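You operate a simulated robot arm through the tools that you are given. There is no shell and no other tool.

The job below is to be done with a simulated robot arm. You get a single attempt, and the scene is never put back.

Task
Switch the cream box on, close and open the big press once, then switch off.
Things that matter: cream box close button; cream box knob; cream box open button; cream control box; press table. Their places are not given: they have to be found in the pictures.

It is judged by the outcome, as a careful person would: the job done as asked, and still so three seconds after it is handed in. It fails if anything else is knocked over, pushed out of place, dropped, spilled or broken.

Robot
A 6-joint arm with a two-finger parallel gripper, fixed in place. Base frame: the origin is at the foot of the arm, x ahead of it, y to its left, z up. Readings come in m, rad, newtons and seconds.
With the tool pointing down near the work surface it reaches from about 0.16 to 0.6 m from the base axis. Its first joint turns from -1.152 to 1.152 rad. Payload 2.7 kg.
The tool frame sits at the grasp point between the pads (the TCP): z along the fingers, y along the line on which they close. The tips reach 0.023 m beyond it. The gripper opens to 0.094 m. The fingers are 0.038 m wide and 0.01 m thick; the gripper's body (0.054 by 0.096 m) begins 0.039 m behind the TCP.
Orientation is that of the tool frame in the base frame, as [roll, pitch, yaw] about the fixed x, y, z axes, in that order (R = Rz(yaw) Ry(pitch) Rx(roll)). With the fingers straight down and closing along the base's y, the tool's x points along the base's -x, its y along +y and its z along -z.

Tools
- The arm moves only by the tool nudge_tool. Its argument "increments" is a list of rows, each a list of 3 entries, a list of its own where there are three numbers: the shift along the base's x, y, z in m, then the turn, a rotation vector about the base's x, y, z in rad, then the opening in per cent of the stroke, from 0 (shut) to 100 (fully open). In form: [[[tx, ty, tz], [ax, ay, az], claw], ...]. A call has 1 to 20 rows; each row shifts and turns the commanded pose from where the row before left it. Each row takes 0.2 s and may step no farther than 0.05 m and 0.15 rad from the row before; otherwise, or with a gripper value out of range, the whole call is refused. Where a pose cannot be reached the arm comes as near as it can. A force on the tool above 60 N (or 10 N above the force at the start of the call, whichever is more), or a blocked arm, ends the call early, and 0.2 s more pass. The fingers move at their own pace (about 0.045 m/s each) and stop on an object; they squeeze with about 29 N. The grip force told is the motor's: it shows also when the fingers shut on nothing. Time passes only in rows, and 0.2 s behind the last, so rows that do not move let the fingers close. The reply holds the time, the measured pose of the TCP, the force on the tool along the base axes, the opening and the grip force, in the units named above and with some noise, with the torque about the TCP (base axes, N m) and any sound that the robot's microphone picked up.
- Cameras (640 x 400 px; columns grow to the right, rows downward): "scene" is fixed at [0.0944, -0.4581, 1.4122]; the picture's right is [0.58, -0.82, 0.00], its down [-0.39, -0.28, -0.88] and it looks along [0.72, 0.51, -0.48] (base axes); focal length 278 px, centre (320, 200). "wrist" rides on the gripper at [0.086, 0.016, -0.074] in the tool frame; the picture's right is [-0.18, 0.98, 0.00], its down [-0.58, -0.11, -0.81] and it looks along [-0.79, -0.15, 0.59] (tool axes); focal length 243 px, centre (320, 200).
- grab_frame(camera): a new picture of that camera. The clock stands still meanwhile.
- measure_at(camera, pixels): for up to 12 pixels [column, row] of the newest picture of that camera ("zoom" is the newest enlarged one), the place [x, y, z] in the base frame of the surface seen there, good to about 0.002 m, but the place of the scene camera against the robot may be out by one fixed shift of up to 0.012 m in any direction. The clock stands still meanwhile.
- zoom(camera, box): a new picture of the part [left, top, right, bottom] of that camera's present view, enlarged. The clock stands still meanwhile.
- finish_job(): hands the job in; it is judged then, once.

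Open the gripper and draw the arm clear of the work before you hand the job in, unless the task says otherwise.

The tools are called after "Request:" by a JSON object that holds its "op" and its "data". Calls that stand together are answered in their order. nudge_tool: Moves the arm, as the interface text tells. Its arguments: {"type":"object","properties":{"increments":{"type":"array","items":{"type":"array"}}},"required":["increments"]} The other tools are called the same way: grab_frame (camera) takes a picture; measure_at (camera, pixels) gives the place of the surface under pixels of a picture; zoom (camera, box) takes an enlarged picture of a part of a camera's view; finish_job () hands the job in.

At the start:

```text
time: 0.0
position: [0.3364, -0.1255, 1.2891]
orientation: [-3.141, 0.003, 3.141]
force: [0.4, 0.0, -0.2]
moment: [0.01, 0.01, -0.02]
grip_width: 0.0941
grip_force: 0.1
```

scene: 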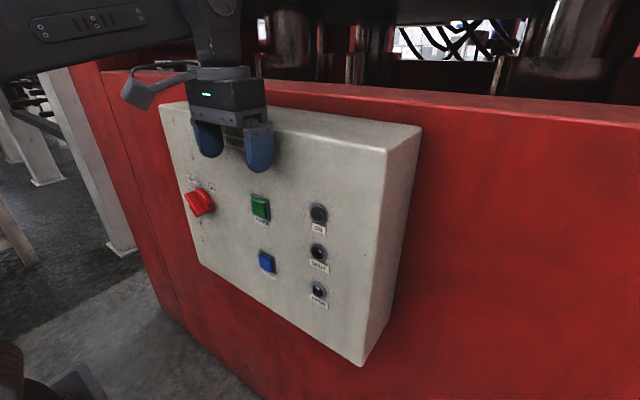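
wrist: 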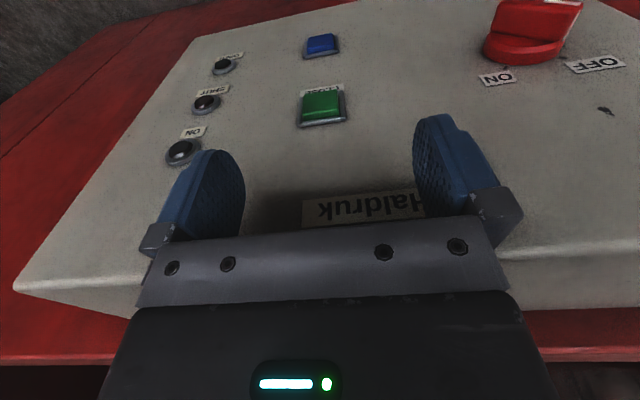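

The scene shows the cream box with a red knob at (199,202), a green button at (261,208), a blue button at (266,262) and three lamps on the right. I'll zoom in to read the labels.

Request:
{"op": "zoom", "data": {"camera": "scene", "box": [170, 150, 350, 310]}}

Request:
{"op": "zoom", "data": {"camera": "wrist", "box": [440, 0, 640, 125]}}

Request:
{"op": "measure_at", "data": {"camera": "scene", "pixels": [[199, 202], [261, 208], [266, 262], [318, 214], [318, 252], [318, 291], [230, 200], [240, 260], [290, 230], [345, 250], [180, 130], [360, 180]]}}

Request:
{"op": "measure_at", "data": {"camera": "wrist", "pixels": [[321, 105], [321, 43], [535, 15], [530, 45], [182, 150], [207, 103], [223, 65], [270, 90], [400, 80], [440, 40], [600, 200], [100, 250]]}}

```text
2.50 times, centred on (260, 230) of scene
```

zoom: 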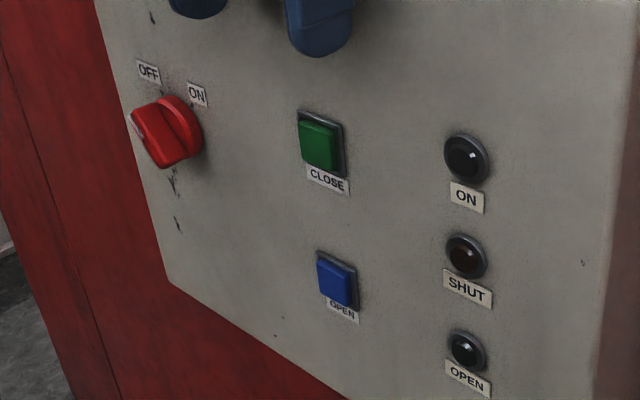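

```text
3.20 times, centred on (540, 62) of wrist
```

zoom: 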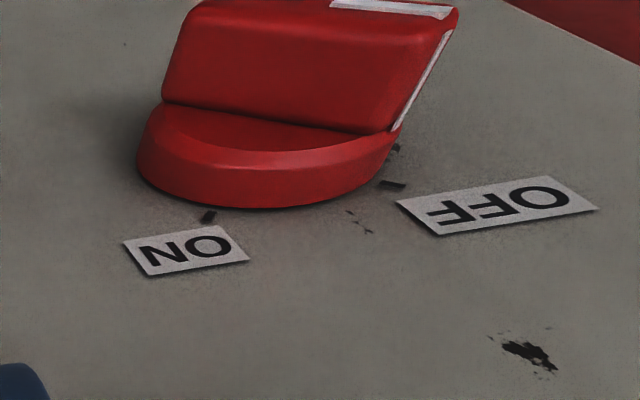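

```text
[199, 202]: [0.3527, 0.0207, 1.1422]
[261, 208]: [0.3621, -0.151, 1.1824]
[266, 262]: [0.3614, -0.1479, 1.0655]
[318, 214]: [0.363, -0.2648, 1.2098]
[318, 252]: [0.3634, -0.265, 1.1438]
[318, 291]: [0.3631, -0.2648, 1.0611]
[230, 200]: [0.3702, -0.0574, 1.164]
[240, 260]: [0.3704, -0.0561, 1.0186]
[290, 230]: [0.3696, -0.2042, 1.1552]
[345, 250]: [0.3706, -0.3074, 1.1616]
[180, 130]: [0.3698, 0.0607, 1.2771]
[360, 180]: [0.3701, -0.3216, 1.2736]
```

```text
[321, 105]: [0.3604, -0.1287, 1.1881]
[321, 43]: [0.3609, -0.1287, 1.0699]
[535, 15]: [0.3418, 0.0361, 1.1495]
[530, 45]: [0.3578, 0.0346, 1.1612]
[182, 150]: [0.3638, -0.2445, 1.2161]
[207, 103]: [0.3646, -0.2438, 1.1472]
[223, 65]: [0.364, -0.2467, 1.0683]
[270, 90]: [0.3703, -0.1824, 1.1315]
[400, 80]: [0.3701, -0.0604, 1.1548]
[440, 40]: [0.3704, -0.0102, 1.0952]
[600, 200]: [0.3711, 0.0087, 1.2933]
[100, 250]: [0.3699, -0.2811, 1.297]
```

The box face lies at about x=0.370, labelled knob OFF/ON, green CLOSE, blue OPEN, and lamps ON/SHUT/OPEN. I'll take closer zooms of the knob and buttons for more accurate positions before moving.

Request:
{"op": "zoom", "data": {"camera": "wrist", "box": [270, 10, 430, 135]}}

Request:
{"op": "measure_at", "data": {"camera": "wrist", "pixels": [[497, 79], [596, 64], [548, 2], [575, 5], [490, 45], [560, 45], [526, 62], [500, 5], [525, 30], [495, 25], [555, 25], [340, 210]]}}

Request:
{"op": "measure_at", "data": {"camera": "scene", "pixels": [[191, 179], [210, 188], [188, 202], [184, 196], [203, 190], [212, 202], [206, 213], [195, 216], [199, 192], [195, 205], [245, 140], [300, 142]]}}

Request:
{"op": "zoom", "data": {"camera": "scene", "box": [170, 165, 234, 225]}}

```text
3.20 times, centred on (350, 72) of wrist
```

zoom: 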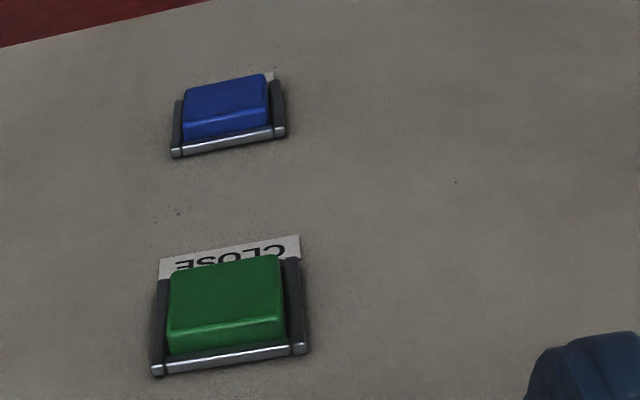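

```text
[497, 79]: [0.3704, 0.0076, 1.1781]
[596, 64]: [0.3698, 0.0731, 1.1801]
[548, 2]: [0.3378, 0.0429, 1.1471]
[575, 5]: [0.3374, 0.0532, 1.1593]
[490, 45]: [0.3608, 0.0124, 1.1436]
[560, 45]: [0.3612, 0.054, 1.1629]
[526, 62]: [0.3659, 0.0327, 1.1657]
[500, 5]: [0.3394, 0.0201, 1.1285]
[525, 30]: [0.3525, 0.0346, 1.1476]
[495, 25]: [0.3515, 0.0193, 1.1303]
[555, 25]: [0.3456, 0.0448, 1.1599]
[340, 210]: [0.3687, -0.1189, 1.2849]
```

```text
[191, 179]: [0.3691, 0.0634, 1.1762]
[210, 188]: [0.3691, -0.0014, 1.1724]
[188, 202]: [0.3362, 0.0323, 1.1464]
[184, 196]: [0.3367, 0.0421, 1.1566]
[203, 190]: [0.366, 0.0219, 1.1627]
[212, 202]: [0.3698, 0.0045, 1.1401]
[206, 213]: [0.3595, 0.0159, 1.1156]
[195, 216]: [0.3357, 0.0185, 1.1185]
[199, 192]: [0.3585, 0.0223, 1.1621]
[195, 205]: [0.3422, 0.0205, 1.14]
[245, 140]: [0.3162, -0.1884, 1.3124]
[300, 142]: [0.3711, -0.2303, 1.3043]
```

```text
6.67 times, centred on (202, 195) of scene
```

zoom: 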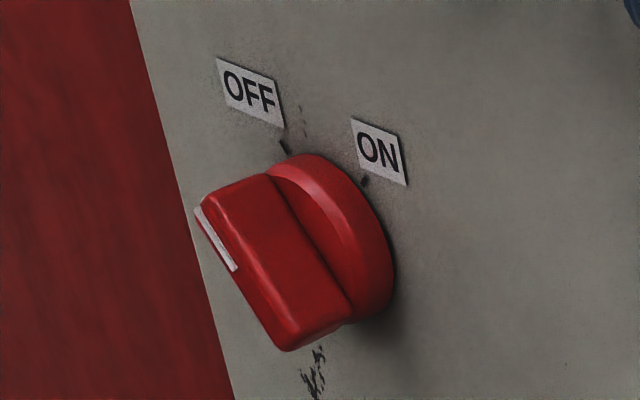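

Comparing the label centres, the scene camera is off by about (+0.001, +0.009, +0.005). The knob's bar is pointing up-left at OFF, with its centre near y=0.039, z=1.143. I'll back off from the box and start tilting the tool to point at the face (+x), checking the tracking as I go.

Request:
{"op": "measure_at", "data": {"camera": "wrist", "pixels": [[505, 68], [563, 57], [321, 95], [321, 100], [318, 40], [545, 60]]}}

Request:
{"op": "nudge_tool", "data": {"increments": [[[-0.04, 0, 0], [0, 0, 0], 100], [[-0.02, 0, -0.01], [0, -0.12, 0], 100], [[0, 0, 0], [0, -0.12, 0], 100], [[0, 0, 0], [0, -0.12, 0], 100], [[0, 0, 0], [0, -0.12, 0], 100]]}}

```text
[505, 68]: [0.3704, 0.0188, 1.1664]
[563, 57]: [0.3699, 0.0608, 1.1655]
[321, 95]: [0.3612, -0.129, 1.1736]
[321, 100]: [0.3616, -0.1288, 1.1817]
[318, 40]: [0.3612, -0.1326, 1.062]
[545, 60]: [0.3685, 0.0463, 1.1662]
```

```text
time: 1.2
position: [0.2753, -0.1244, 1.2826]
orientation: [-3.14, 0.485, -3.141]
force: [-0.1, 0.0, -0.4]
moment: [0.01, 0.02, 0.01]
grip_width: 0.0942
grip_force: 0.1
```

The tilt tracks well. Continuing until the tool is horizontal.

Request:
{"op": "nudge_tool", "data": {"increments": [[[0, 0, 0], [0, -0.12, 0], 100], [[0, 0, 0], [0, -0.12, 0], 100], [[0, 0, 0], [0, -0.12, 0], 100], [[0, 0, 0], [0, -0.12, 0], 100], [[0, 0, 0], [0, -0.12, 0], 100]]}}

Request:
{"op": "grab_frame", "data": {"camera": "scene"}}

Request:
{"op": "grab_frame", "data": {"camera": "wrist"}}

```text
time: 2.4
position: [0.2759, -0.1246, 1.2811]
orientation: [-3.136, 1.085, -3.14]
force: [-0.2, -0.2, 0.4]
moment: [0.04, 0.03, -0.02]
grip_width: 0.0939
grip_force: 0.1
```

```text
taken
```

scene: 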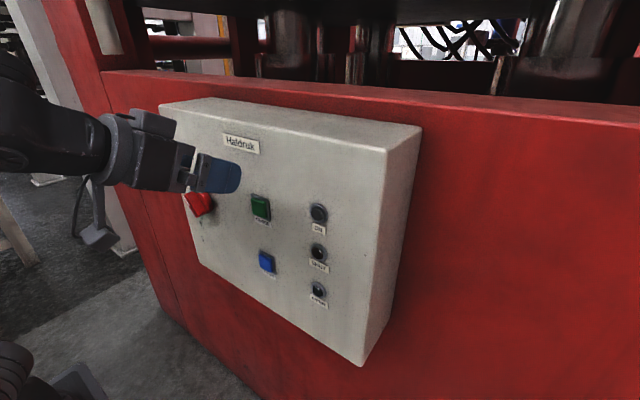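

```text
taken
```

wrist: 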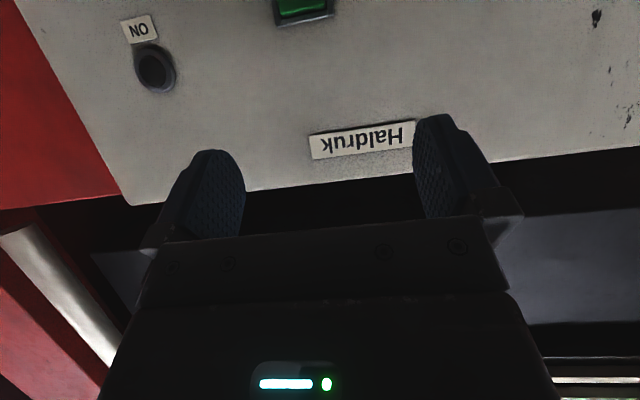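

Tool is at about 62° tilt with a clear view. I'll finish levelling and move in front of the knob at y≈0.04, z≈1.143, staying back from the face.

Request:
{"op": "nudge_tool", "data": {"increments": [[[-0.005, 0, 0], [0, -0.12, 0], 100], [[-0.005, 0.02, -0.02], [0, -0.12, 0], 100], [[-0.005, 0.02, -0.02], [0, -0.12, 0], 100], [[-0.005, 0.025, -0.025], [0, -0.126, 0], 100], [[-0.005, 0.025, -0.025], [0, 0, 0], 100], [[-0.005, 0.025, -0.025], [0, 0, 0], 100], [[0, 0.025, -0.023], [0, 0, 0], 100], [[0, 0.0236, 0], [0, 0, 0], 100], [[0, 0, 0], [0, 0, 0], 100]]}}

Request:
{"op": "grab_frame", "data": {"camera": "scene"}}

Request:
{"op": "grab_frame", "data": {"camera": "wrist"}}

```text
time: 4.4
position: [0.273, 0.0175, 1.2287]
orientation: [-3.064, 1.566, -3.063]
force: [-0.3, -0.8, -0.2]
moment: [0.0, -0.02, -0.01]
grip_width: 0.0943
grip_force: 0.0
out of reach, approached as far as the arm can: row 5, 6, 7, 8
```

```text
taken
```

scene: 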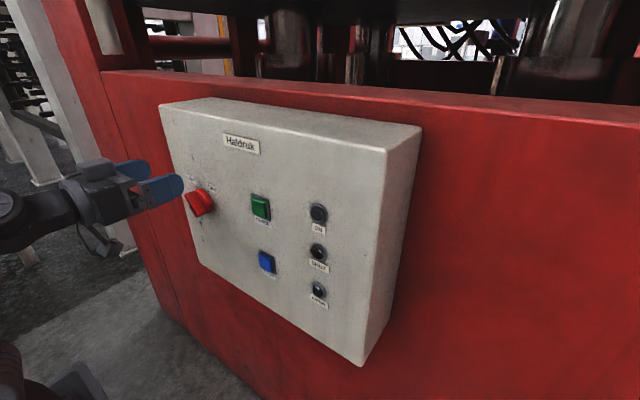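

```text
taken
```

wrist: 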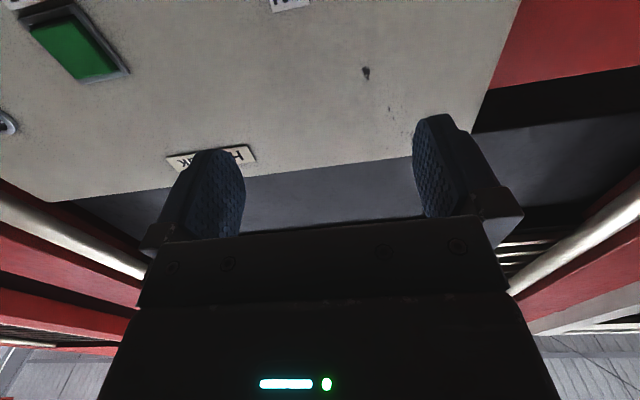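

Rows 5–8 were out of reach: a level tool this close to the base over-folds the arm. I'll move forward in x a little, since the tips stay short of the knob front at 0.336, and see which pose the command resumes from.

Request:
{"op": "nudge_tool", "data": {"increments": [[[0.02, 0, 0], [0, 0, 0], 100], [[0, 0, 0], [0, 0, 0], 100]]}}

```text
time: 5.0
position: [0.2929, 0.017, 1.2273]
orientation: [-2.745, 1.568, -2.743]
force: [0.2, 0.8, 0.1]
moment: [-0.03, -0.05, 0.01]
grip_width: 0.0937
grip_force: 0.0
```

The command resumes from the reached pose. I'll lower toward the knob height in small steps and check reach.

Request:
{"op": "nudge_tool", "data": {"increments": [[[0.003, 0, -0.02], [0, 0, 0], 100], [[0, 0.01, -0.02], [0, 0, 0], 100], [[0, 0.01, -0.02], [0, 0, 0], 100], [[0, 0, -0.02], [0, 0, 0], 100], [[0, 0, 0], [0, 0, 0], 100]]}}

Request:
{"op": "grab_frame", "data": {"camera": "wrist"}}

Request:
{"op": "grab_frame", "data": {"camera": "scene"}}

```text
time: 6.2
position: [0.3218, 0.0068, 1.2078]
orientation: [-3.01, 1.567, -3.014]
force: [0.3, -0.2, -0.2]
moment: [-0.02, 0.01, 0.01]
grip_width: 0.0938
grip_force: 0.1
out of reach, approached as far as the arm can: row 1, 2, 3, 4
```

```text
taken
```

wrist: 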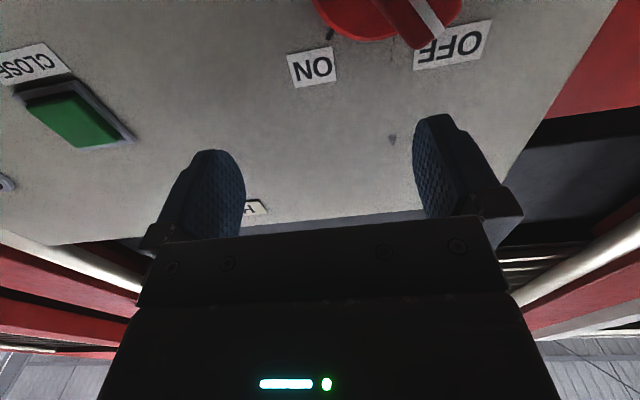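

```text
taken
```

scene: 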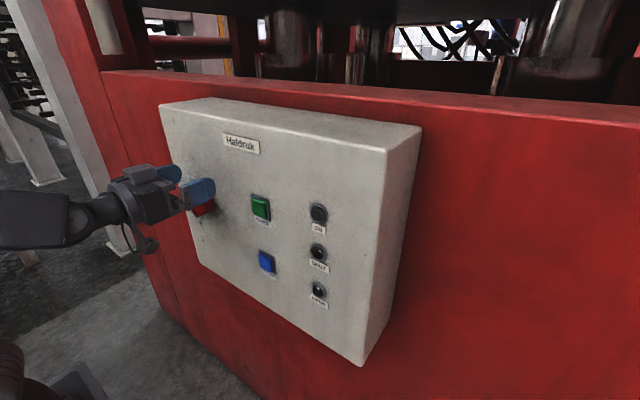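

Lowering with a level tool pushes it outward, which is the arm's inner fold limit. I'll tilt back to roughly 45° (body above and behind the tips) while backing off, which should let the arm reach the knob height.

Request:
{"op": "nudge_tool", "data": {"increments": [[[-0.01, 0, 0.01], [0, 0.14, 0], 100], [[-0.015, 0, 0.005], [0, 0.14, 0], 100], [[-0.015, 0, 0], [0, 0.14, 0], 100], [[-0.01, 0, 0], [0, 0.14, 0], 100], [[0, 0, 0], [0, 0.14, 0], 100], [[0, 0.01, -0.02], [0, 0, 0], 100], [[0, 0.01, -0.02], [0, 0, 0], 100], [[0, 0.01, -0.02], [0, 0, 0], 100], [[0, 0, -0.02], [0, 0, 0], 100], [[0, 0, 0], [0, 0, 0], 100]]}}

Request:
{"op": "grab_frame", "data": {"camera": "wrist"}}

Request:
{"op": "grab_frame", "data": {"camera": "scene"}}

```text
time: 8.4
position: [0.2961, -0.0247, 1.1193]
orientation: [3.079, 1.1, 3.126]
force: [-0.3, -1.2, 0.8]
moment: [-0.01, -0.01, -0.01]
grip_width: 0.0939
grip_force: 0.1
out of reach, approached as far as the arm can: row 2, 3, 4, 6, 7, 8, 9
```

```text
taken
```

wrist: 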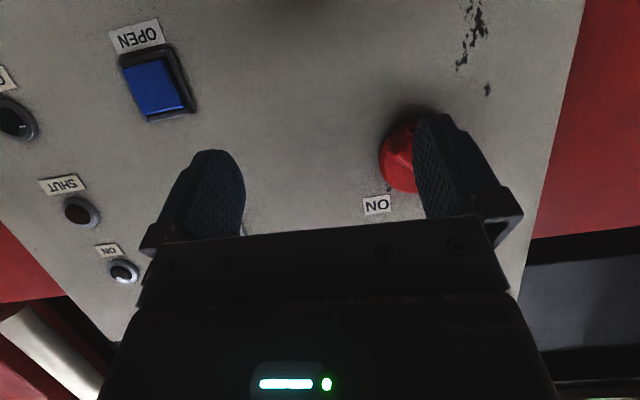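

```text
taken
```

scene: 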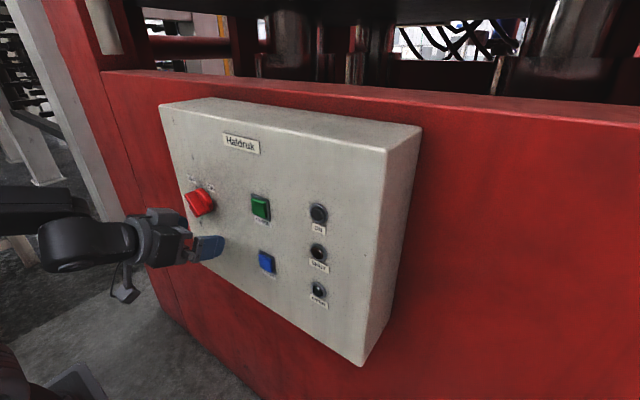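

The arm drifted because the wrist is too close to the base axis at this tilt. I'll steepen the tool (about 40° from vertical) while moving away from the knob and up, then reapproach.

Request:
{"op": "nudge_tool", "data": {"increments": [[[0, -0.01, 0.01], [0, 0.1, 0], 100], [[0, -0.01, 0.015], [0, 0.1, 0], 100], [[0, 0, 0.015], [0, 0.1, 0], 100], [[0, 0, 0.015], [0, 0.1, 0], 100], [[0, 0, 0], [0, 0, 0], 100]]}}

```text
time: 9.6
position: [0.2952, -0.0444, 1.1727]
orientation: [3.084, 0.7, 3.133]
force: [0.2, -0.1, -0.2]
moment: [-0.03, 0.0, -0.01]
grip_width: 0.0939
grip_force: 0.0
```

Reachable and steady at 40° tilt. I'll look at the knob with both cameras to get its bar angle accurately.

Request:
{"op": "grab_frame", "data": {"camera": "wrist"}}

Request:
{"op": "zoom", "data": {"camera": "wrist", "box": [370, 40, 530, 140]}}

Request:
{"op": "grab_frame", "data": {"camera": "scene"}}

```text
taken
```

wrist: 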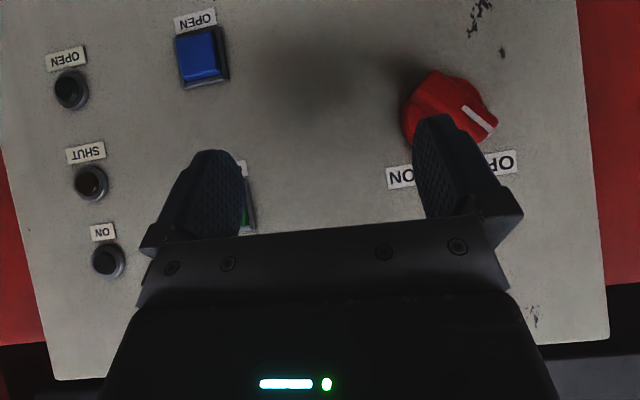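

```text
4.00 times, centred on (450, 90) of wrist
```

zoom: 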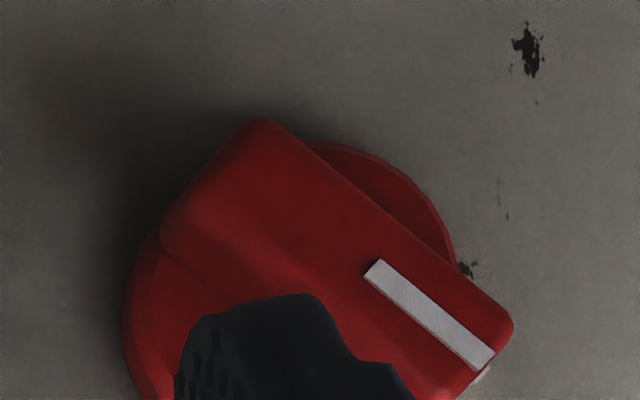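

```text
taken
```

scene: 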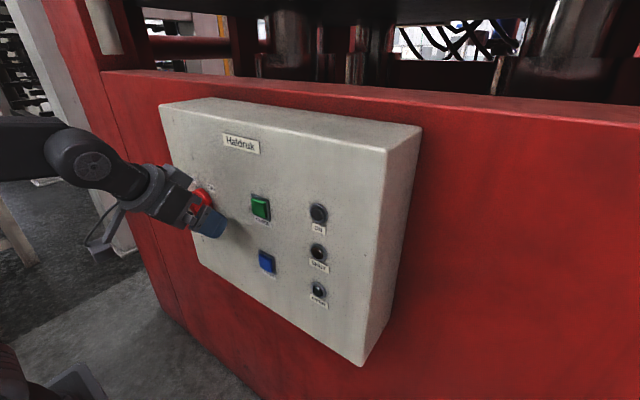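

The bar and its white pointer line are clear in the zoom: line from (378,270) to (485,358), bar corners near (262,122), (512,325) and (165,240). I'll measure these.

Request:
{"op": "measure_at", "data": {"camera": "zoom", "pixels": [[382, 270], [480, 355], [268, 130], [505, 322], [172, 240], [440, 385], [330, 240], [250, 200], [200, 270], [420, 220], [390, 165], [450, 240]]}}

Request:
{"op": "measure_at", "data": {"camera": "wrist", "pixels": [[198, 53], [398, 177], [503, 163], [195, 20], [250, 210], [205, 35]]}}

```text
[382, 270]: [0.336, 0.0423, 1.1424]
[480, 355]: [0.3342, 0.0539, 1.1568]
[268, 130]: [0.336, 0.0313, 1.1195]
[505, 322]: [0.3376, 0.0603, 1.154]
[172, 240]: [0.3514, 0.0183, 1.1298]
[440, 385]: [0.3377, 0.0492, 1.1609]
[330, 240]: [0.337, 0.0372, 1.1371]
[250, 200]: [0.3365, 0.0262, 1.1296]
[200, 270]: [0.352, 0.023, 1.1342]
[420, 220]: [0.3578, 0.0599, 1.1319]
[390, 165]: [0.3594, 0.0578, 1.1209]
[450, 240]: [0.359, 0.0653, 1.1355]
```

```text
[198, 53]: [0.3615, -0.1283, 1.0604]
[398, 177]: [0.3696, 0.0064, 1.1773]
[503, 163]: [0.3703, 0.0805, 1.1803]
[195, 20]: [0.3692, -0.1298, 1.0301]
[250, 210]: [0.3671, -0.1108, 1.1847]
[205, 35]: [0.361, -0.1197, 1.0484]
```

The knob axis is at about (y 0.040, z 1.140), with the bar tilted ~40° to the left of up, its front at x≈0.336 and the disc at x≈0.358. I'll level the roll error, roll the tool −0.69 rad about x so the fingers straddle the bar, and move in front of it.

Request:
{"op": "nudge_tool", "data": {"increments": [[[0, 0.01, 0], [-0.044, 0, -0.029], 100], [[0, 0.015, -0.005], [-0.138, 0, 0], 100], [[0, 0.015, -0.006], [-0.138, 0, 0], 100], [[0, 0.015, -0.007], [-0.138, 0, 0], 100], [[0, 0.015, -0.007], [-0.138, 0, 0], 100], [[0, 0.0144, -0.0067], [-0.138, 0, 0], 100], [[0, 0, 0], [0, 0, 0], 100]]}}

Request:
{"op": "grab_frame", "data": {"camera": "wrist"}}

Request:
{"op": "grab_frame", "data": {"camera": "scene"}}

```text
time: 11.2
position: [0.2949, 0.04, 1.1423]
orientation: [-2.316, 0.521, -2.649]
force: [-0.3, -0.2, 0.3]
moment: [0.01, 0.03, -0.05]
grip_width: 0.0939
grip_force: 0.1
```

```text
taken
```

wrist: 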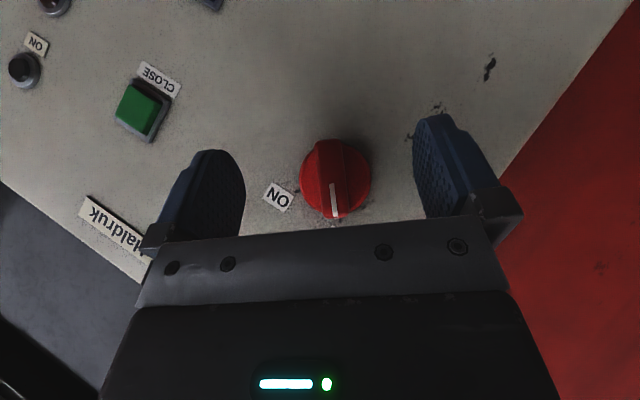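

```text
taken
```

scene: 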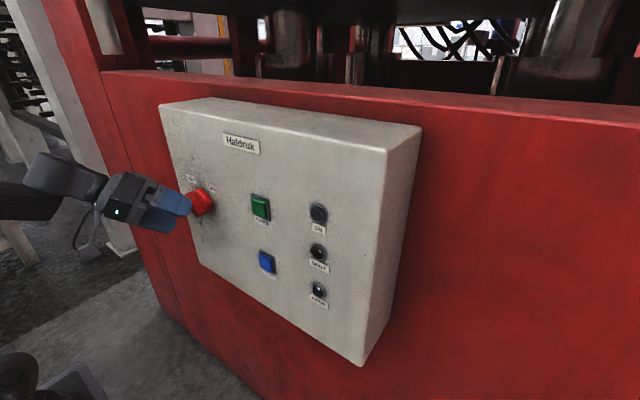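

The bar sits vertically midway between the fingers (col ~334, finger midpoint ~330). I'll advance 31 mm along x so the pads straddle the bar, then close.

Request:
{"op": "nudge_tool", "data": {"increments": [[[0.016, 0, -0.001], [0, 0, 0], 60], [[0.015, 0, 0], [0, 0, 0], 60], [[0, 0, 0], [0, 0, 0], 60]]}}

Request:
{"op": "grab_frame", "data": {"camera": "wrist"}}

```text
time: 12.0
position: [0.3267, 0.0388, 1.1415]
orientation: [-2.315, 0.521, -2.649]
force: [-0.8, 0.3, -0.4]
moment: [0.0, -0.01, 0.0]
grip_width: 0.0561
grip_force: 0.1
```

```text
taken
```

wrist: 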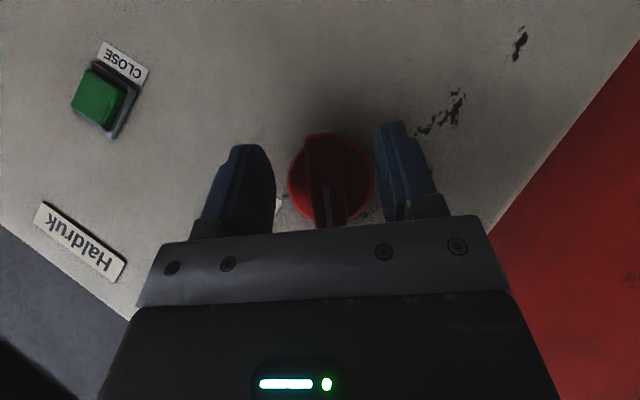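

The bar lies between the pads with no contact force yet. Closing on it.

Request:
{"op": "nudge_tool", "data": {"increments": [[[0, 0, 0], [0, 0, 0], 0], [[0, 0, 0], [0, 0, 0], 0], [[0, 0, 0], [0, 0, 0], 0], [[0, 0, 0], [0, 0, 0], 0]]}}

Request:
{"op": "grab_frame", "data": {"camera": "wrist"}}

```text
time: 13.0
position: [0.3269, 0.0397, 1.14]
orientation: [-2.318, 0.521, -2.646]
force: [-0.8, 9.5, -9.2]
moment: [0.03, -0.51, 0.36]
grip_width: 0.0178
grip_force: 45.4
```

```text
taken
```

wrist: 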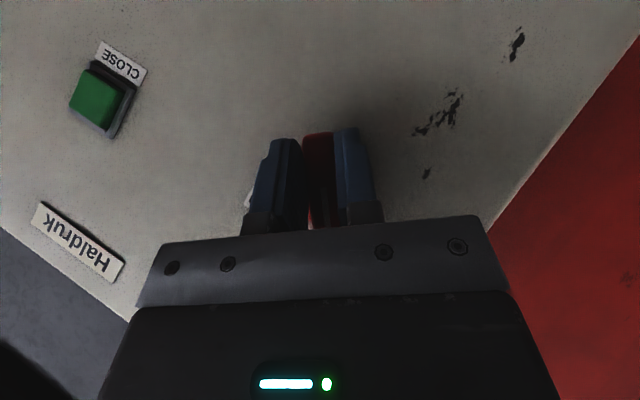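

Gripped at 17.8 mm with about 13 N of sideways load, so I'm off-centre by around a millimetre. I'll shift 1 mm toward (+y,−z) to relieve it, then start turning about +x.

Request:
{"op": "nudge_tool", "data": {"increments": [[[0, 0.0008, -0.0007], [0, 0, 0], 0], [[0, 0, 0], [0.08, 0, 0], 0], [[0, 0, 0], [0.08, 0, 0], 0]]}}

```text
time: 13.8
position: [0.3254, 0.0405, 1.1398]
orientation: [-2.486, 0.591, -2.739]
force: [0.0, -3.8, -3.3]
moment: [0.0, -1.13, 0.85]
grip_width: 0.0179
grip_force: 45.5
```

Turning smoothly with low forces. Continuing the turn.

Request:
{"op": "nudge_tool", "data": {"increments": [[[0.0005, 0, 0], [0.1, 0, 0], 0], [[0.0005, 0, 0], [0.1, 0, 0], 0], [[0.0005, 0, 0], [0.1, 0, 0], 0], [[0, 0, 0], [0.1, 0, 0], 0]]}}

Request:
{"op": "grab_frame", "data": {"camera": "wrist"}}

```text
time: 14.8
position: [0.3269, 0.0398, 1.141]
orientation: [-2.973, 0.696, -3.036]
force: [-34.3, -1.1, 6.5]
moment: [0.0, -0.03, 0.23]
grip_width: 0.0176
grip_force: 45.1
```

```text
taken
```

wrist: 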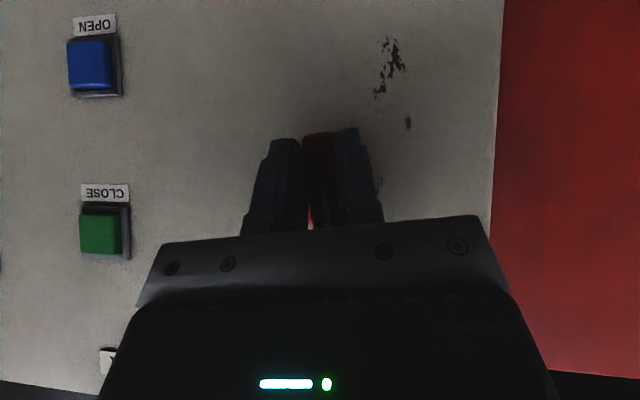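

The bar turns with the fingers and the tool is now upright, but −34 N in x means I'm pressing into the knob. I'll back off 2 mm and continue turning to the mirrored angle.

Request:
{"op": "nudge_tool", "data": {"increments": [[[-0.002, 0, 0], [0, 0, 0], 0], [[0, 0, 0], [0.1, 0, 0], 0], [[0, 0, 0], [0.1, 0, 0], 0], [[0, 0, 0], [0.1, 0, 0], 0]]}}

```text
time: 15.8
position: [0.3261, 0.0385, 1.1419]
orientation: [2.92, 0.691, 3.0]
force: [0.7, -13.6, 5.2]
moment: [-0.01, 1.07, -0.22]
grip_width: 0.0178
grip_force: 44.9
```

Forces are modest. I'll relieve the sideways load slightly and turn further toward ON.

Request:
{"op": "nudge_tool", "data": {"increments": [[[0, -0.0008, 0.0003], [0.1, 0, 0], 0], [[0, 0, 0], [0.1, 0, 0], 0], [[0, 0, 0], [0.1, 0, 0], 0]]}}

Request:
{"op": "grab_frame", "data": {"camera": "scene"}}

Request:
{"op": "grab_frame", "data": {"camera": "wrist"}}

```text
time: 16.6
position: [0.3266, 0.038, 1.1415]
orientation: [2.552, 0.614, 2.773]
force: [0.7, 6.2, -1.0]
moment: [-0.01, -1.07, -0.66]
grip_width: 0.0182
grip_force: 44.9
```

```text
taken
```

scene: 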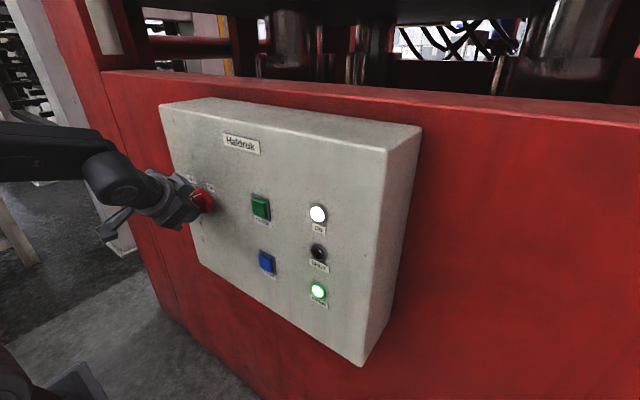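

```text
taken
```

wrist: 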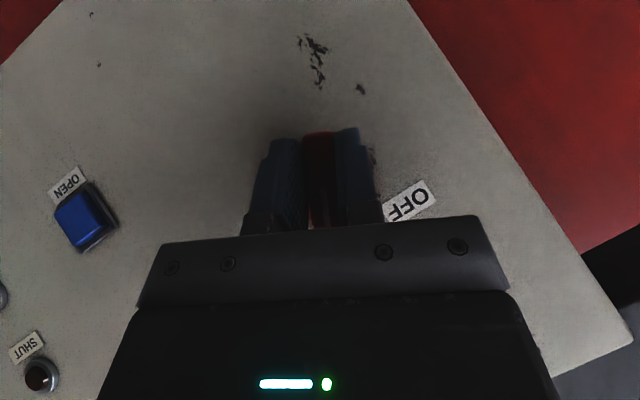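

The ON and OPEN lamps are lit: powered, press open. I'll turn the last bit to the mirrored −40° so the knob is seated fully on ON.

Request:
{"op": "nudge_tool", "data": {"increments": [[[0, 0, 0], [0.1, 0, 0], 0], [[0, 0, 0], [0.1, 0, 0], 0]]}}

```text
time: 17.2
position: [0.3256, 0.0394, 1.1403]
orientation: [2.337, 0.528, 2.657]
force: [8.1, 7.4, -0.2]
moment: [0.05, 0.1, -0.16]
grip_width: 0.0179
grip_force: 45.6
```

The tool angle now mirrors the OFF angle, so the knob should be fully on ON. I'll release and back straight out.

Request:
{"op": "nudge_tool", "data": {"increments": [[[0, 0, 0], [0, 0, 0], 50], [[0, 0, 0], [0, 0, 0], 50], [[0, 0, 0], [0, 0, 0], 50], [[-0.015, 0, 0], [0, 0, 0], 50], [[-0.015, 0, 0], [0, 0, 0], 50], [[0, 0, 0], [0, 0, 0], 50]]}}

Request:
{"op": "grab_frame", "data": {"camera": "scene"}}

Request:
{"op": "grab_frame", "data": {"camera": "wrist"}}

```text
time: 18.6
position: [0.2953, 0.0406, 1.1423]
orientation: [2.337, 0.53, 2.659]
force: [0.4, -0.6, -0.6]
moment: [-0.01, 0.0, -0.01]
grip_width: 0.047
grip_force: 0.1
```

```text
taken
```

scene: 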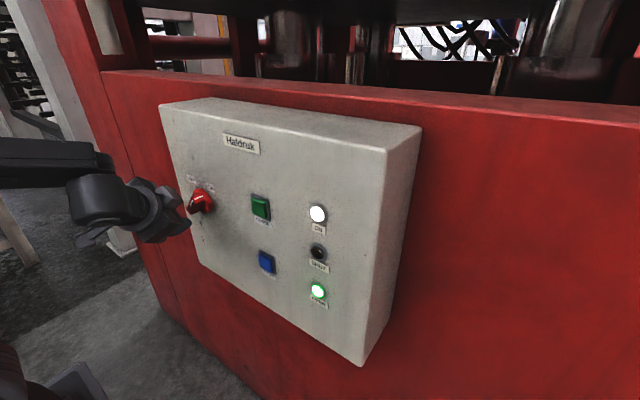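

```text
taken
```

wrist: 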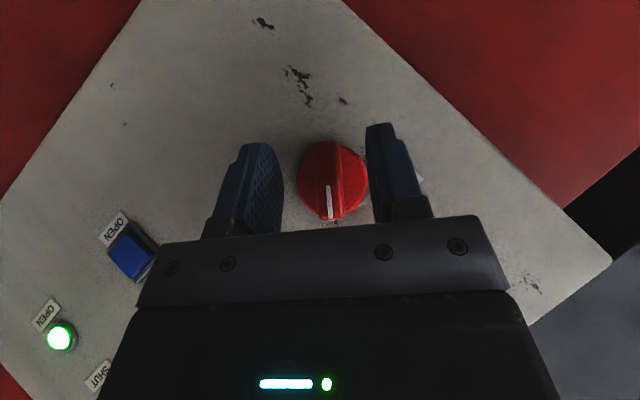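

The knob's pointer is on ON and both ON and OPEN lamps stay lit. Next I'll un-roll the tool, move over toward the CLOSE button and shut the fingers for pressing.

Request:
{"op": "nudge_tool", "data": {"increments": [[[-0.005, -0.01, 0.01], [-0.138, 0, 0], 50], [[0, -0.03, 0.01], [-0.138, 0, 0], 50], [[0, -0.03, 0.01], [-0.138, 0, 0], 20], [[0, -0.03, 0.01], [-0.138, 0, 0], 0], [[0, -0.03, 0.01], [-0.125, 0, 0], 0], [[0, -0.03, 0.01], [0, 0, 0], 0], [[0, 0, 0], [0, 0, 0], 0], [[0, 0, 0], [0, 0, 0], 0]]}}

Request:
{"op": "grab_frame", "data": {"camera": "wrist"}}

Request:
{"op": "grab_frame", "data": {"camera": "scene"}}

```text
time: 20.4
position: [0.29, -0.1214, 1.1996]
orientation: [-3.133, 0.702, -3.135]
force: [0.2, 0.3, 0.3]
moment: [0.02, -0.04, 0.02]
grip_width: 0.0
grip_force: 28.6
```

```text
taken
```

wrist: 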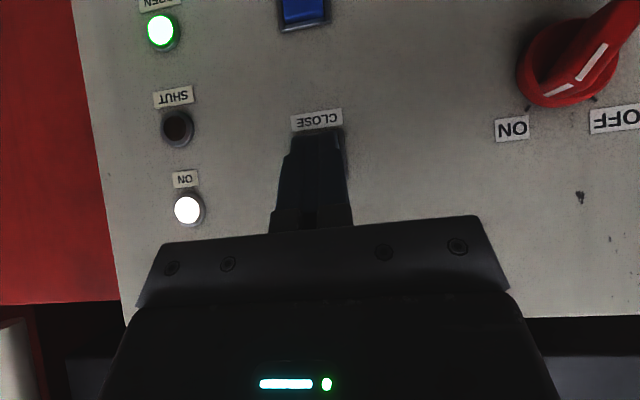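

```text
taken
```

scene: 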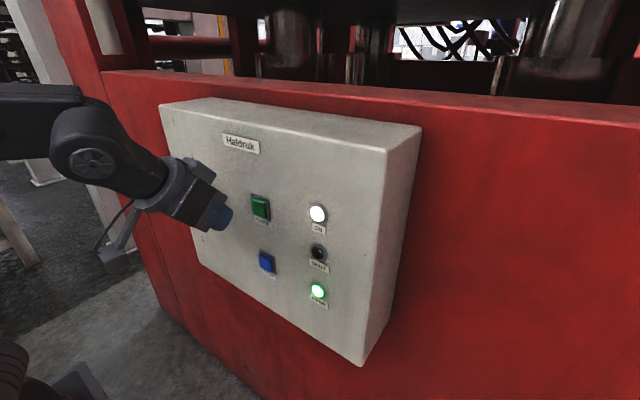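

The fingers hide the green button in the wrist view, but the CLOSE label at (318,120) and the blue button are visible. I'll measure them, and the green button in the scene view, for the press point.

Request:
{"op": "measure_at", "data": {"camera": "wrist", "pixels": [[318, 119], [293, 122], [342, 117], [346, 150], [302, 10], [280, 20], [330, 14]]}}

Request:
{"op": "zoom", "data": {"camera": "scene", "box": [230, 185, 294, 285]}}

```text
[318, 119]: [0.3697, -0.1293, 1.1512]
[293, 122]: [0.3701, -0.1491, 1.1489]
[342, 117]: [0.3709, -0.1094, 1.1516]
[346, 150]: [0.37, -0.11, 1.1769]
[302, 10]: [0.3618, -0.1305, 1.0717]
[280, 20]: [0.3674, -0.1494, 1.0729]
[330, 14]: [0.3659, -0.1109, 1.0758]
```

```text
4.00 times, centred on (262, 235) of scene
```

zoom: 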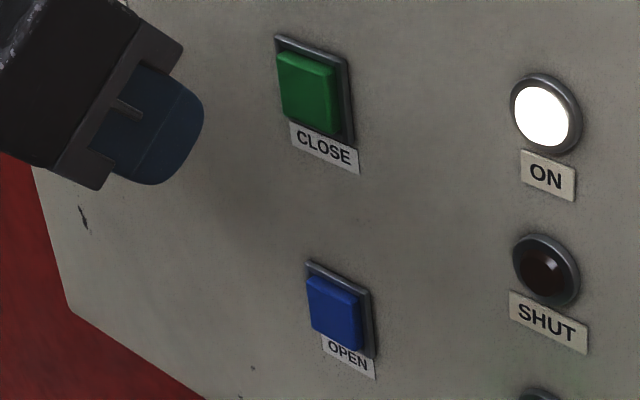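

Request:
{"op": "measure_at", "data": {"camera": "zoom", "pixels": [[306, 92], [284, 60], [330, 72], [328, 128], [286, 114], [334, 312], [312, 282], [357, 300], [356, 345], [314, 328]]}}

```text
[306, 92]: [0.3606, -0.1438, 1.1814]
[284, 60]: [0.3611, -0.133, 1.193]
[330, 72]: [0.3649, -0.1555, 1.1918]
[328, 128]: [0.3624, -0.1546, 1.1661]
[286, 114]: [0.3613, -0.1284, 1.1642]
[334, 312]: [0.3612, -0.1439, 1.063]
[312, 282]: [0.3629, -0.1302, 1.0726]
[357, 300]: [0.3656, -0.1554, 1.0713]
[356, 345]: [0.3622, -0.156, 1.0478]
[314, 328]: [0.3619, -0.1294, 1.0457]
```

The button centres work out to about y=−0.130, green z≈1.183 and blue z≈1.064, with caps at x≈0.361. I'll line the closed fingertips up with the green one and stop just short of contact.

Request:
{"op": "nudge_tool", "data": {"increments": [[[0, -0.0086, -0.0116], [0, 0, 0], 0], [[0.02, 0, 0], [0, 0, 0], 0], [[0.015, 0, 0], [0, 0, 0], 0], [[0, 0, 0], [0, 0, 0], 0]]}}

Request:
{"op": "zoom", "data": {"camera": "scene", "box": [200, 165, 360, 305]}}

```text
time: 21.4
position: [0.3262, -0.1289, 1.188]
orientation: [-3.132, 0.704, -3.136]
force: [-0.2, 0.7, 0.6]
moment: [0.03, 0.0, -0.01]
grip_width: 0.0
grip_force: 28.9
```

```text
2.86 times, centred on (280, 235) of scene
```

zoom: 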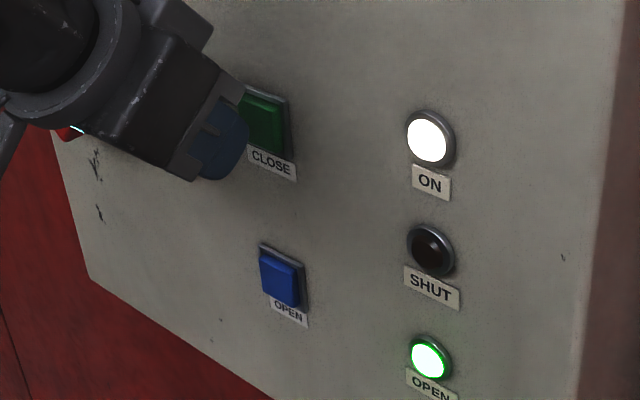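

The fingertips sit just in front of the green button and the lamps read ON and OPEN. I'll press in 2 mm steps and watch force and sound.

Request:
{"op": "nudge_tool", "data": {"increments": [[[0.003, 0, 0], [0, 0, 0], 0], [[0.002, 0, 0], [0, 0, 0], 0], [[0.002, 0, 0], [0, 0, 0], 0], [[0.002, 0, 0], [0, 0, 0], 0]]}}

Request:
{"op": "zoom", "data": {"camera": "scene", "box": [200, 165, 360, 305]}}

```text
time: 22.4
position: [0.3344, -0.1283, 1.1885]
orientation: [-3.134, 0.704, -3.136]
force: [-2.3, -0.6, 1.0]
moment: [0.01, -0.05, 0.0]
grip_width: 0.0001
grip_force: 29.1
heard: click
```

```text
2.86 times, centred on (280, 235) of scene
```

zoom: 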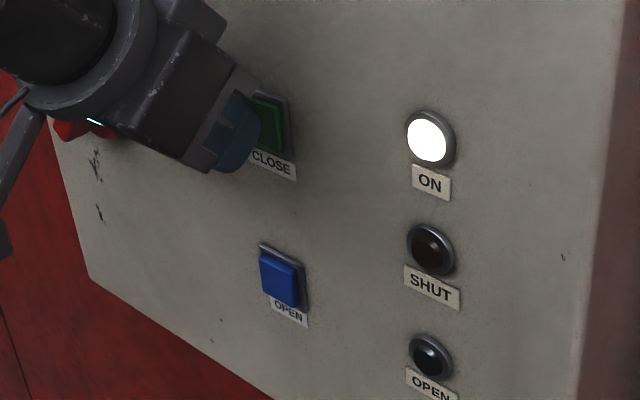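

A click was heard and the OPEN lamp went out, so the press is closing. I'll hold the button still and watch for the SHUT lamp.

Request:
{"op": "nudge_tool", "data": {"increments": [[[0, 0, 0], [0, 0, 0], 0], [[0, 0, 0], [0, 0, 0], 0], [[0, 0, 0], [0, 0, 0], 0], [[0, 0, 0], [0, 0, 0], 0], [[0, 0, 0], [0, 0, 0], 0], [[0, 0, 0], [0, 0, 0], 0], [[0, 0, 0], [0, 0, 0], 0]]}}

Request:
{"op": "grab_frame", "data": {"camera": "scene"}}

```text
time: 24.0
position: [0.3362, -0.1283, 1.1889]
orientation: [-3.132, 0.702, -3.136]
force: [-2.2, -1.2, -0.9]
moment: [0.01, 0.01, -0.03]
grip_width: 0.0
grip_force: 29.1
```

```text
taken
```

scene: 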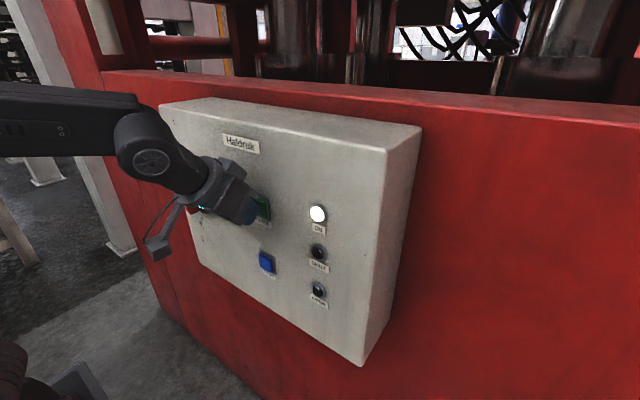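

The press table at the top of the picture has moved (the gap there is larger), but SHUT isn't lit yet. I'll keep holding.

Request:
{"op": "nudge_tool", "data": {"increments": [[[0, 0, 0], [0, 0, 0], 0], [[0, 0, 0], [0, 0, 0], 0], [[0, 0, 0], [0, 0, 0], 0], [[0, 0, 0], [0, 0, 0], 0], [[0, 0, 0], [0, 0, 0], 0], [[0, 0, 0], [0, 0, 0], 0], [[0, 0, 0], [0, 0, 0], 0], [[0, 0, 0], [0, 0, 0], 0], [[0, 0, 0], [0, 0, 0], 0]]}}

Request:
{"op": "grab_frame", "data": {"camera": "scene"}}

```text
time: 26.0
position: [0.3345, -0.1278, 1.1874]
orientation: [-3.133, 0.703, -3.136]
force: [-2.6, 0.0, -0.6]
moment: [-0.04, 0.03, -0.01]
grip_width: 0.0
grip_force: 28.9
```

```text
taken
```

scene: 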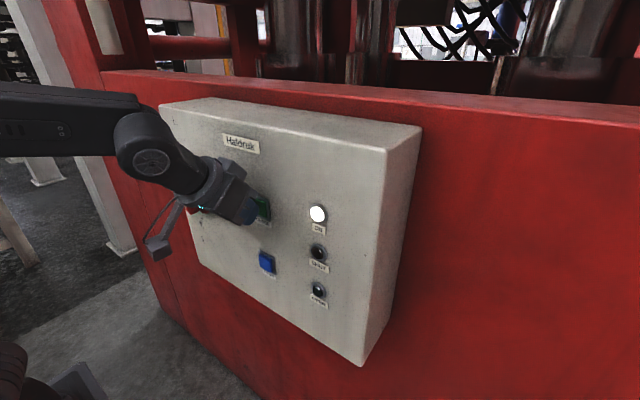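

The table is still rising slowly out of the picture, with no SHUT lamp yet. I'll keep holding.

Request:
{"op": "nudge_tool", "data": {"increments": [[[0, 0, 0], [0, 0, 0], 0], [[0, 0, 0], [0, 0, 0], 0], [[0, 0, 0], [0, 0, 0], 0], [[0, 0, 0], [0, 0, 0], 0], [[0, 0, 0], [0, 0, 0], 0], [[0, 0, 0], [0, 0, 0], 0], [[0, 0, 0], [0, 0, 0], 0], [[0, 0, 0], [0, 0, 0], 0], [[0, 0, 0], [0, 0, 0], 0]]}}

Request:
{"op": "grab_frame", "data": {"camera": "scene"}}

```text
time: 28.0
position: [0.3349, -0.1283, 1.1886]
orientation: [-3.133, 0.701, -3.137]
force: [-3.6, 0.0, -0.4]
moment: [0.01, -0.01, 0.01]
grip_width: 0.0001
grip_force: 29.0
```

```text
taken
```

scene: 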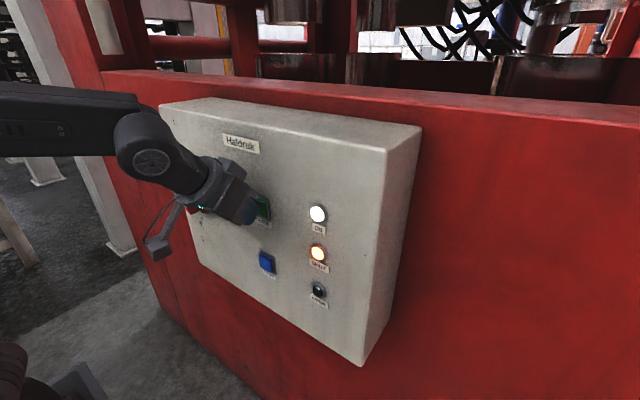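

The SHUT lamp is lit amber: the press is closed. I'll back off the green button and descend to in front of the blue OPEN button.

Request:
{"op": "nudge_tool", "data": {"increments": [[[-0.015, 0, 0], [0, 0, 0], 0], [[-0.02, 0, 0], [0, 0, 0], 0], [[0, 0, -0.03], [0, 0, 0], 0], [[0, 0, -0.03], [0, 0, 0], 0], [[0, 0, -0.03], [0, 0, 0], 0], [[0, -0.001, -0.028], [0, 0, 0], 0], [[0, 0, 0], [0, 0, 0], 0]]}}

Request:
{"op": "grab_frame", "data": {"camera": "scene"}}

Request:
{"op": "grab_frame", "data": {"camera": "wrist"}}

```text
time: 29.6
position: [0.3003, -0.1314, 1.0705]
orientation: [-3.134, 0.705, -3.137]
force: [-0.6, -0.4, 0.0]
moment: [0.03, 0.0, -0.01]
grip_width: 0.0001
grip_force: 28.6
```

```text
taken
```

scene: 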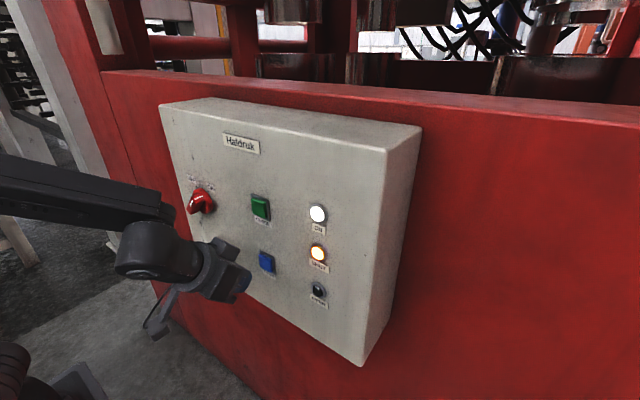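

```text
taken
```

wrist: 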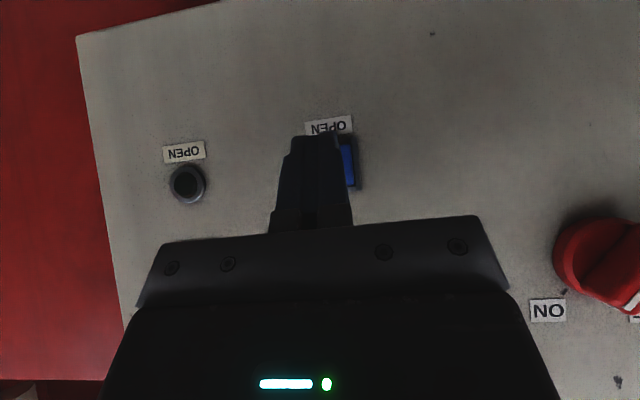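

In front of the blue button now, with ON and SHUT still lit. I'll advance and press in the same way.

Request:
{"op": "nudge_tool", "data": {"increments": [[[0.015, 0.0015, -0.001], [0, 0, 0], 0], [[0.01, 0, 0], [0, 0, 0], 0], [[0.003, 0, 0], [0, 0, 0], 0], [[0.002, 0, 0], [0, 0, 0], 0], [[0.002, 0, 0], [0, 0, 0], 0], [[0.002, 0, 0], [0, 0, 0], 0]]}}

Request:
{"op": "grab_frame", "data": {"camera": "scene"}}

```text
time: 31.0
position: [0.3341, -0.1285, 1.0709]
orientation: [-3.134, 0.701, -3.137]
force: [-2.2, 0.3, 0.5]
moment: [0.01, 0.0, 0.03]
grip_width: 0.0
grip_force: 28.7
heard: click
```

```text
taken
```

scene: 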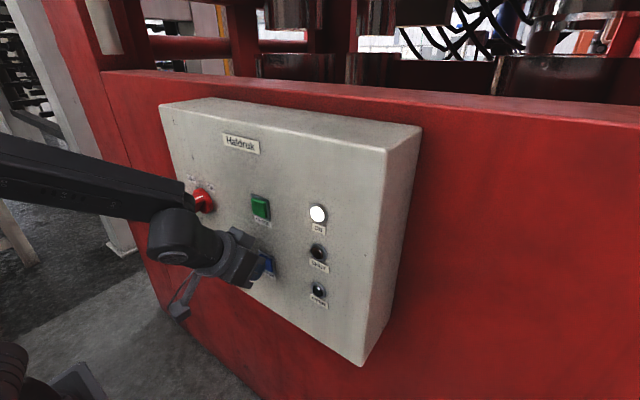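

A click was heard and SHUT has gone out, so the press is opening. I'll hold the blue button until the OPEN lamp lights.

Request:
{"op": "nudge_tool", "data": {"increments": [[[0, 0, 0], [0, 0, 0], 0], [[0, 0, 0], [0, 0, 0], 0], [[0, 0, 0], [0, 0, 0], 0], [[0, 0, 0], [0, 0, 0], 0], [[0, 0, 0], [0, 0, 0], 0], [[0, 0, 0], [0, 0, 0], 0], [[0, 0, 0], [0, 0, 0], 0], [[0, 0, 0], [0, 0, 0], 0], [[0, 0, 0], [0, 0, 0], 0], [[0, 0, 0], [0, 0, 0], 0], [[0, 0, 0], [0, 0, 0], 0], [[0, 0, 0], [0, 0, 0], 0], [[0, 0, 0], [0, 0, 0], 0], [[0, 0, 0], [0, 0, 0], 0], [[0, 0, 0], [0, 0, 0], 0], [[0, 0, 0], [0, 0, 0], 0], [[0, 0, 0], [0, 0, 0], 0], [[0, 0, 0], [0, 0, 0], 0], [[0, 0, 0], [0, 0, 0], 0], [[0, 0, 0], [0, 0, 0], 0]]}}

Request:
{"op": "grab_frame", "data": {"camera": "scene"}}

```text
time: 35.2
position: [0.3341, -0.128, 1.0701]
orientation: [-3.132, 0.702, -3.135]
force: [-2.4, 0.4, 0.5]
moment: [-0.02, -0.02, 0.01]
grip_width: 0.0002
grip_force: 28.9
```

```text
taken
```

scene: 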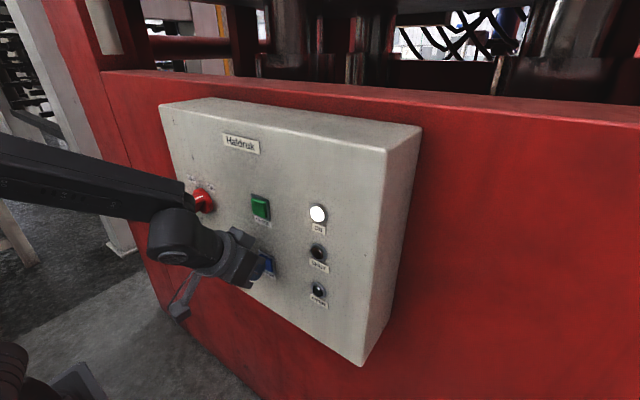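

The table is most of the way back, but the OPEN lamp isn't lit yet. Holding on a bit longer.

Request:
{"op": "nudge_tool", "data": {"increments": [[[0, 0, 0], [0, 0, 0], 0], [[0, 0, 0], [0, 0, 0], 0], [[0, 0, 0], [0, 0, 0], 0], [[0, 0, 0], [0, 0, 0], 0], [[0, 0, 0], [0, 0, 0], 0], [[0, 0, 0], [0, 0, 0], 0], [[0, 0, 0], [0, 0, 0], 0], [[0, 0, 0], [0, 0, 0], 0], [[0, 0, 0], [0, 0, 0], 0]]}}

Request:
{"op": "grab_frame", "data": {"camera": "scene"}}

```text
time: 37.2
position: [0.3335, -0.13, 1.0696]
orientation: [-3.132, 0.701, -3.136]
force: [-3.2, -0.8, 1.6]
moment: [0.03, 0.02, 0.0]
grip_width: 0.0002
grip_force: 28.8
```

```text
taken
```

scene: 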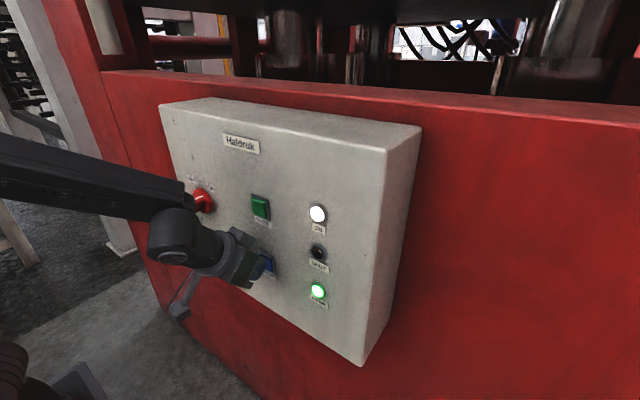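

The OPEN lamp is lit: the press is fully open again. I'll back off the button and return to the knob with the tool rolled to match its ON angle and the fingers half open.

Request:
{"op": "nudge_tool", "data": {"increments": [[[-0.02, 0, 0], [0, 0, 0], 0], [[-0.021, 0, 0], [0, 0, 0], 0], [[0, 0.01, 0.03], [0, 0, 0], 0], [[0, 0.03, 0.022], [0, 0, 0], 30], [[0, 0.035, 0.02], [0.138, 0, 0], 55], [[0, 0.035, 0], [0.138, 0, 0], 55], [[0, 0.03, 0], [0.138, 0, 0], 55], [[0, 0.03, 0], [0.138, 0, 0], 55], [[0, 0, 0], [0.128, 0, 0], 55], [[0, 0, 0], [0, 0, 0], 55]]}}

Request:
{"op": "grab_frame", "data": {"camera": "scene"}}

Request:
{"op": "grab_frame", "data": {"camera": "wrist"}}

```text
time: 39.4
position: [0.2918, 0.0409, 1.1422]
orientation: [2.333, 0.528, 2.655]
force: [0.5, 0.3, 0.1]
moment: [0.01, 0.0, 0.01]
grip_width: 0.0516
grip_force: 0.1
```

```text
taken
```

scene: 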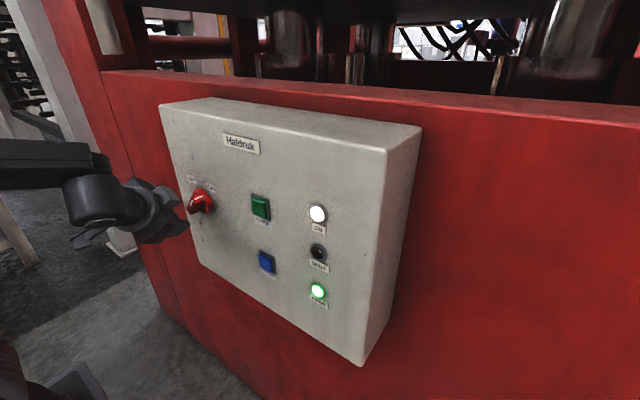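

```text
taken
```

wrist: 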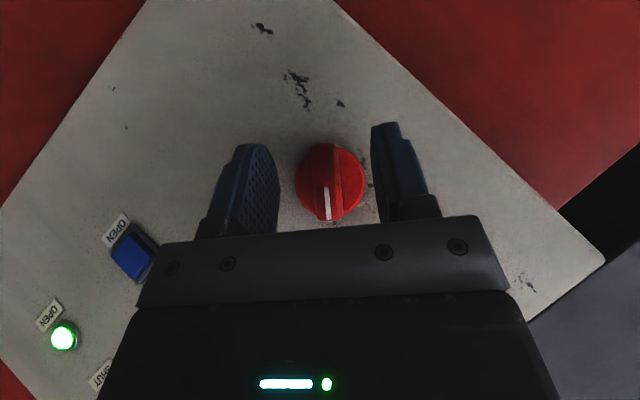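

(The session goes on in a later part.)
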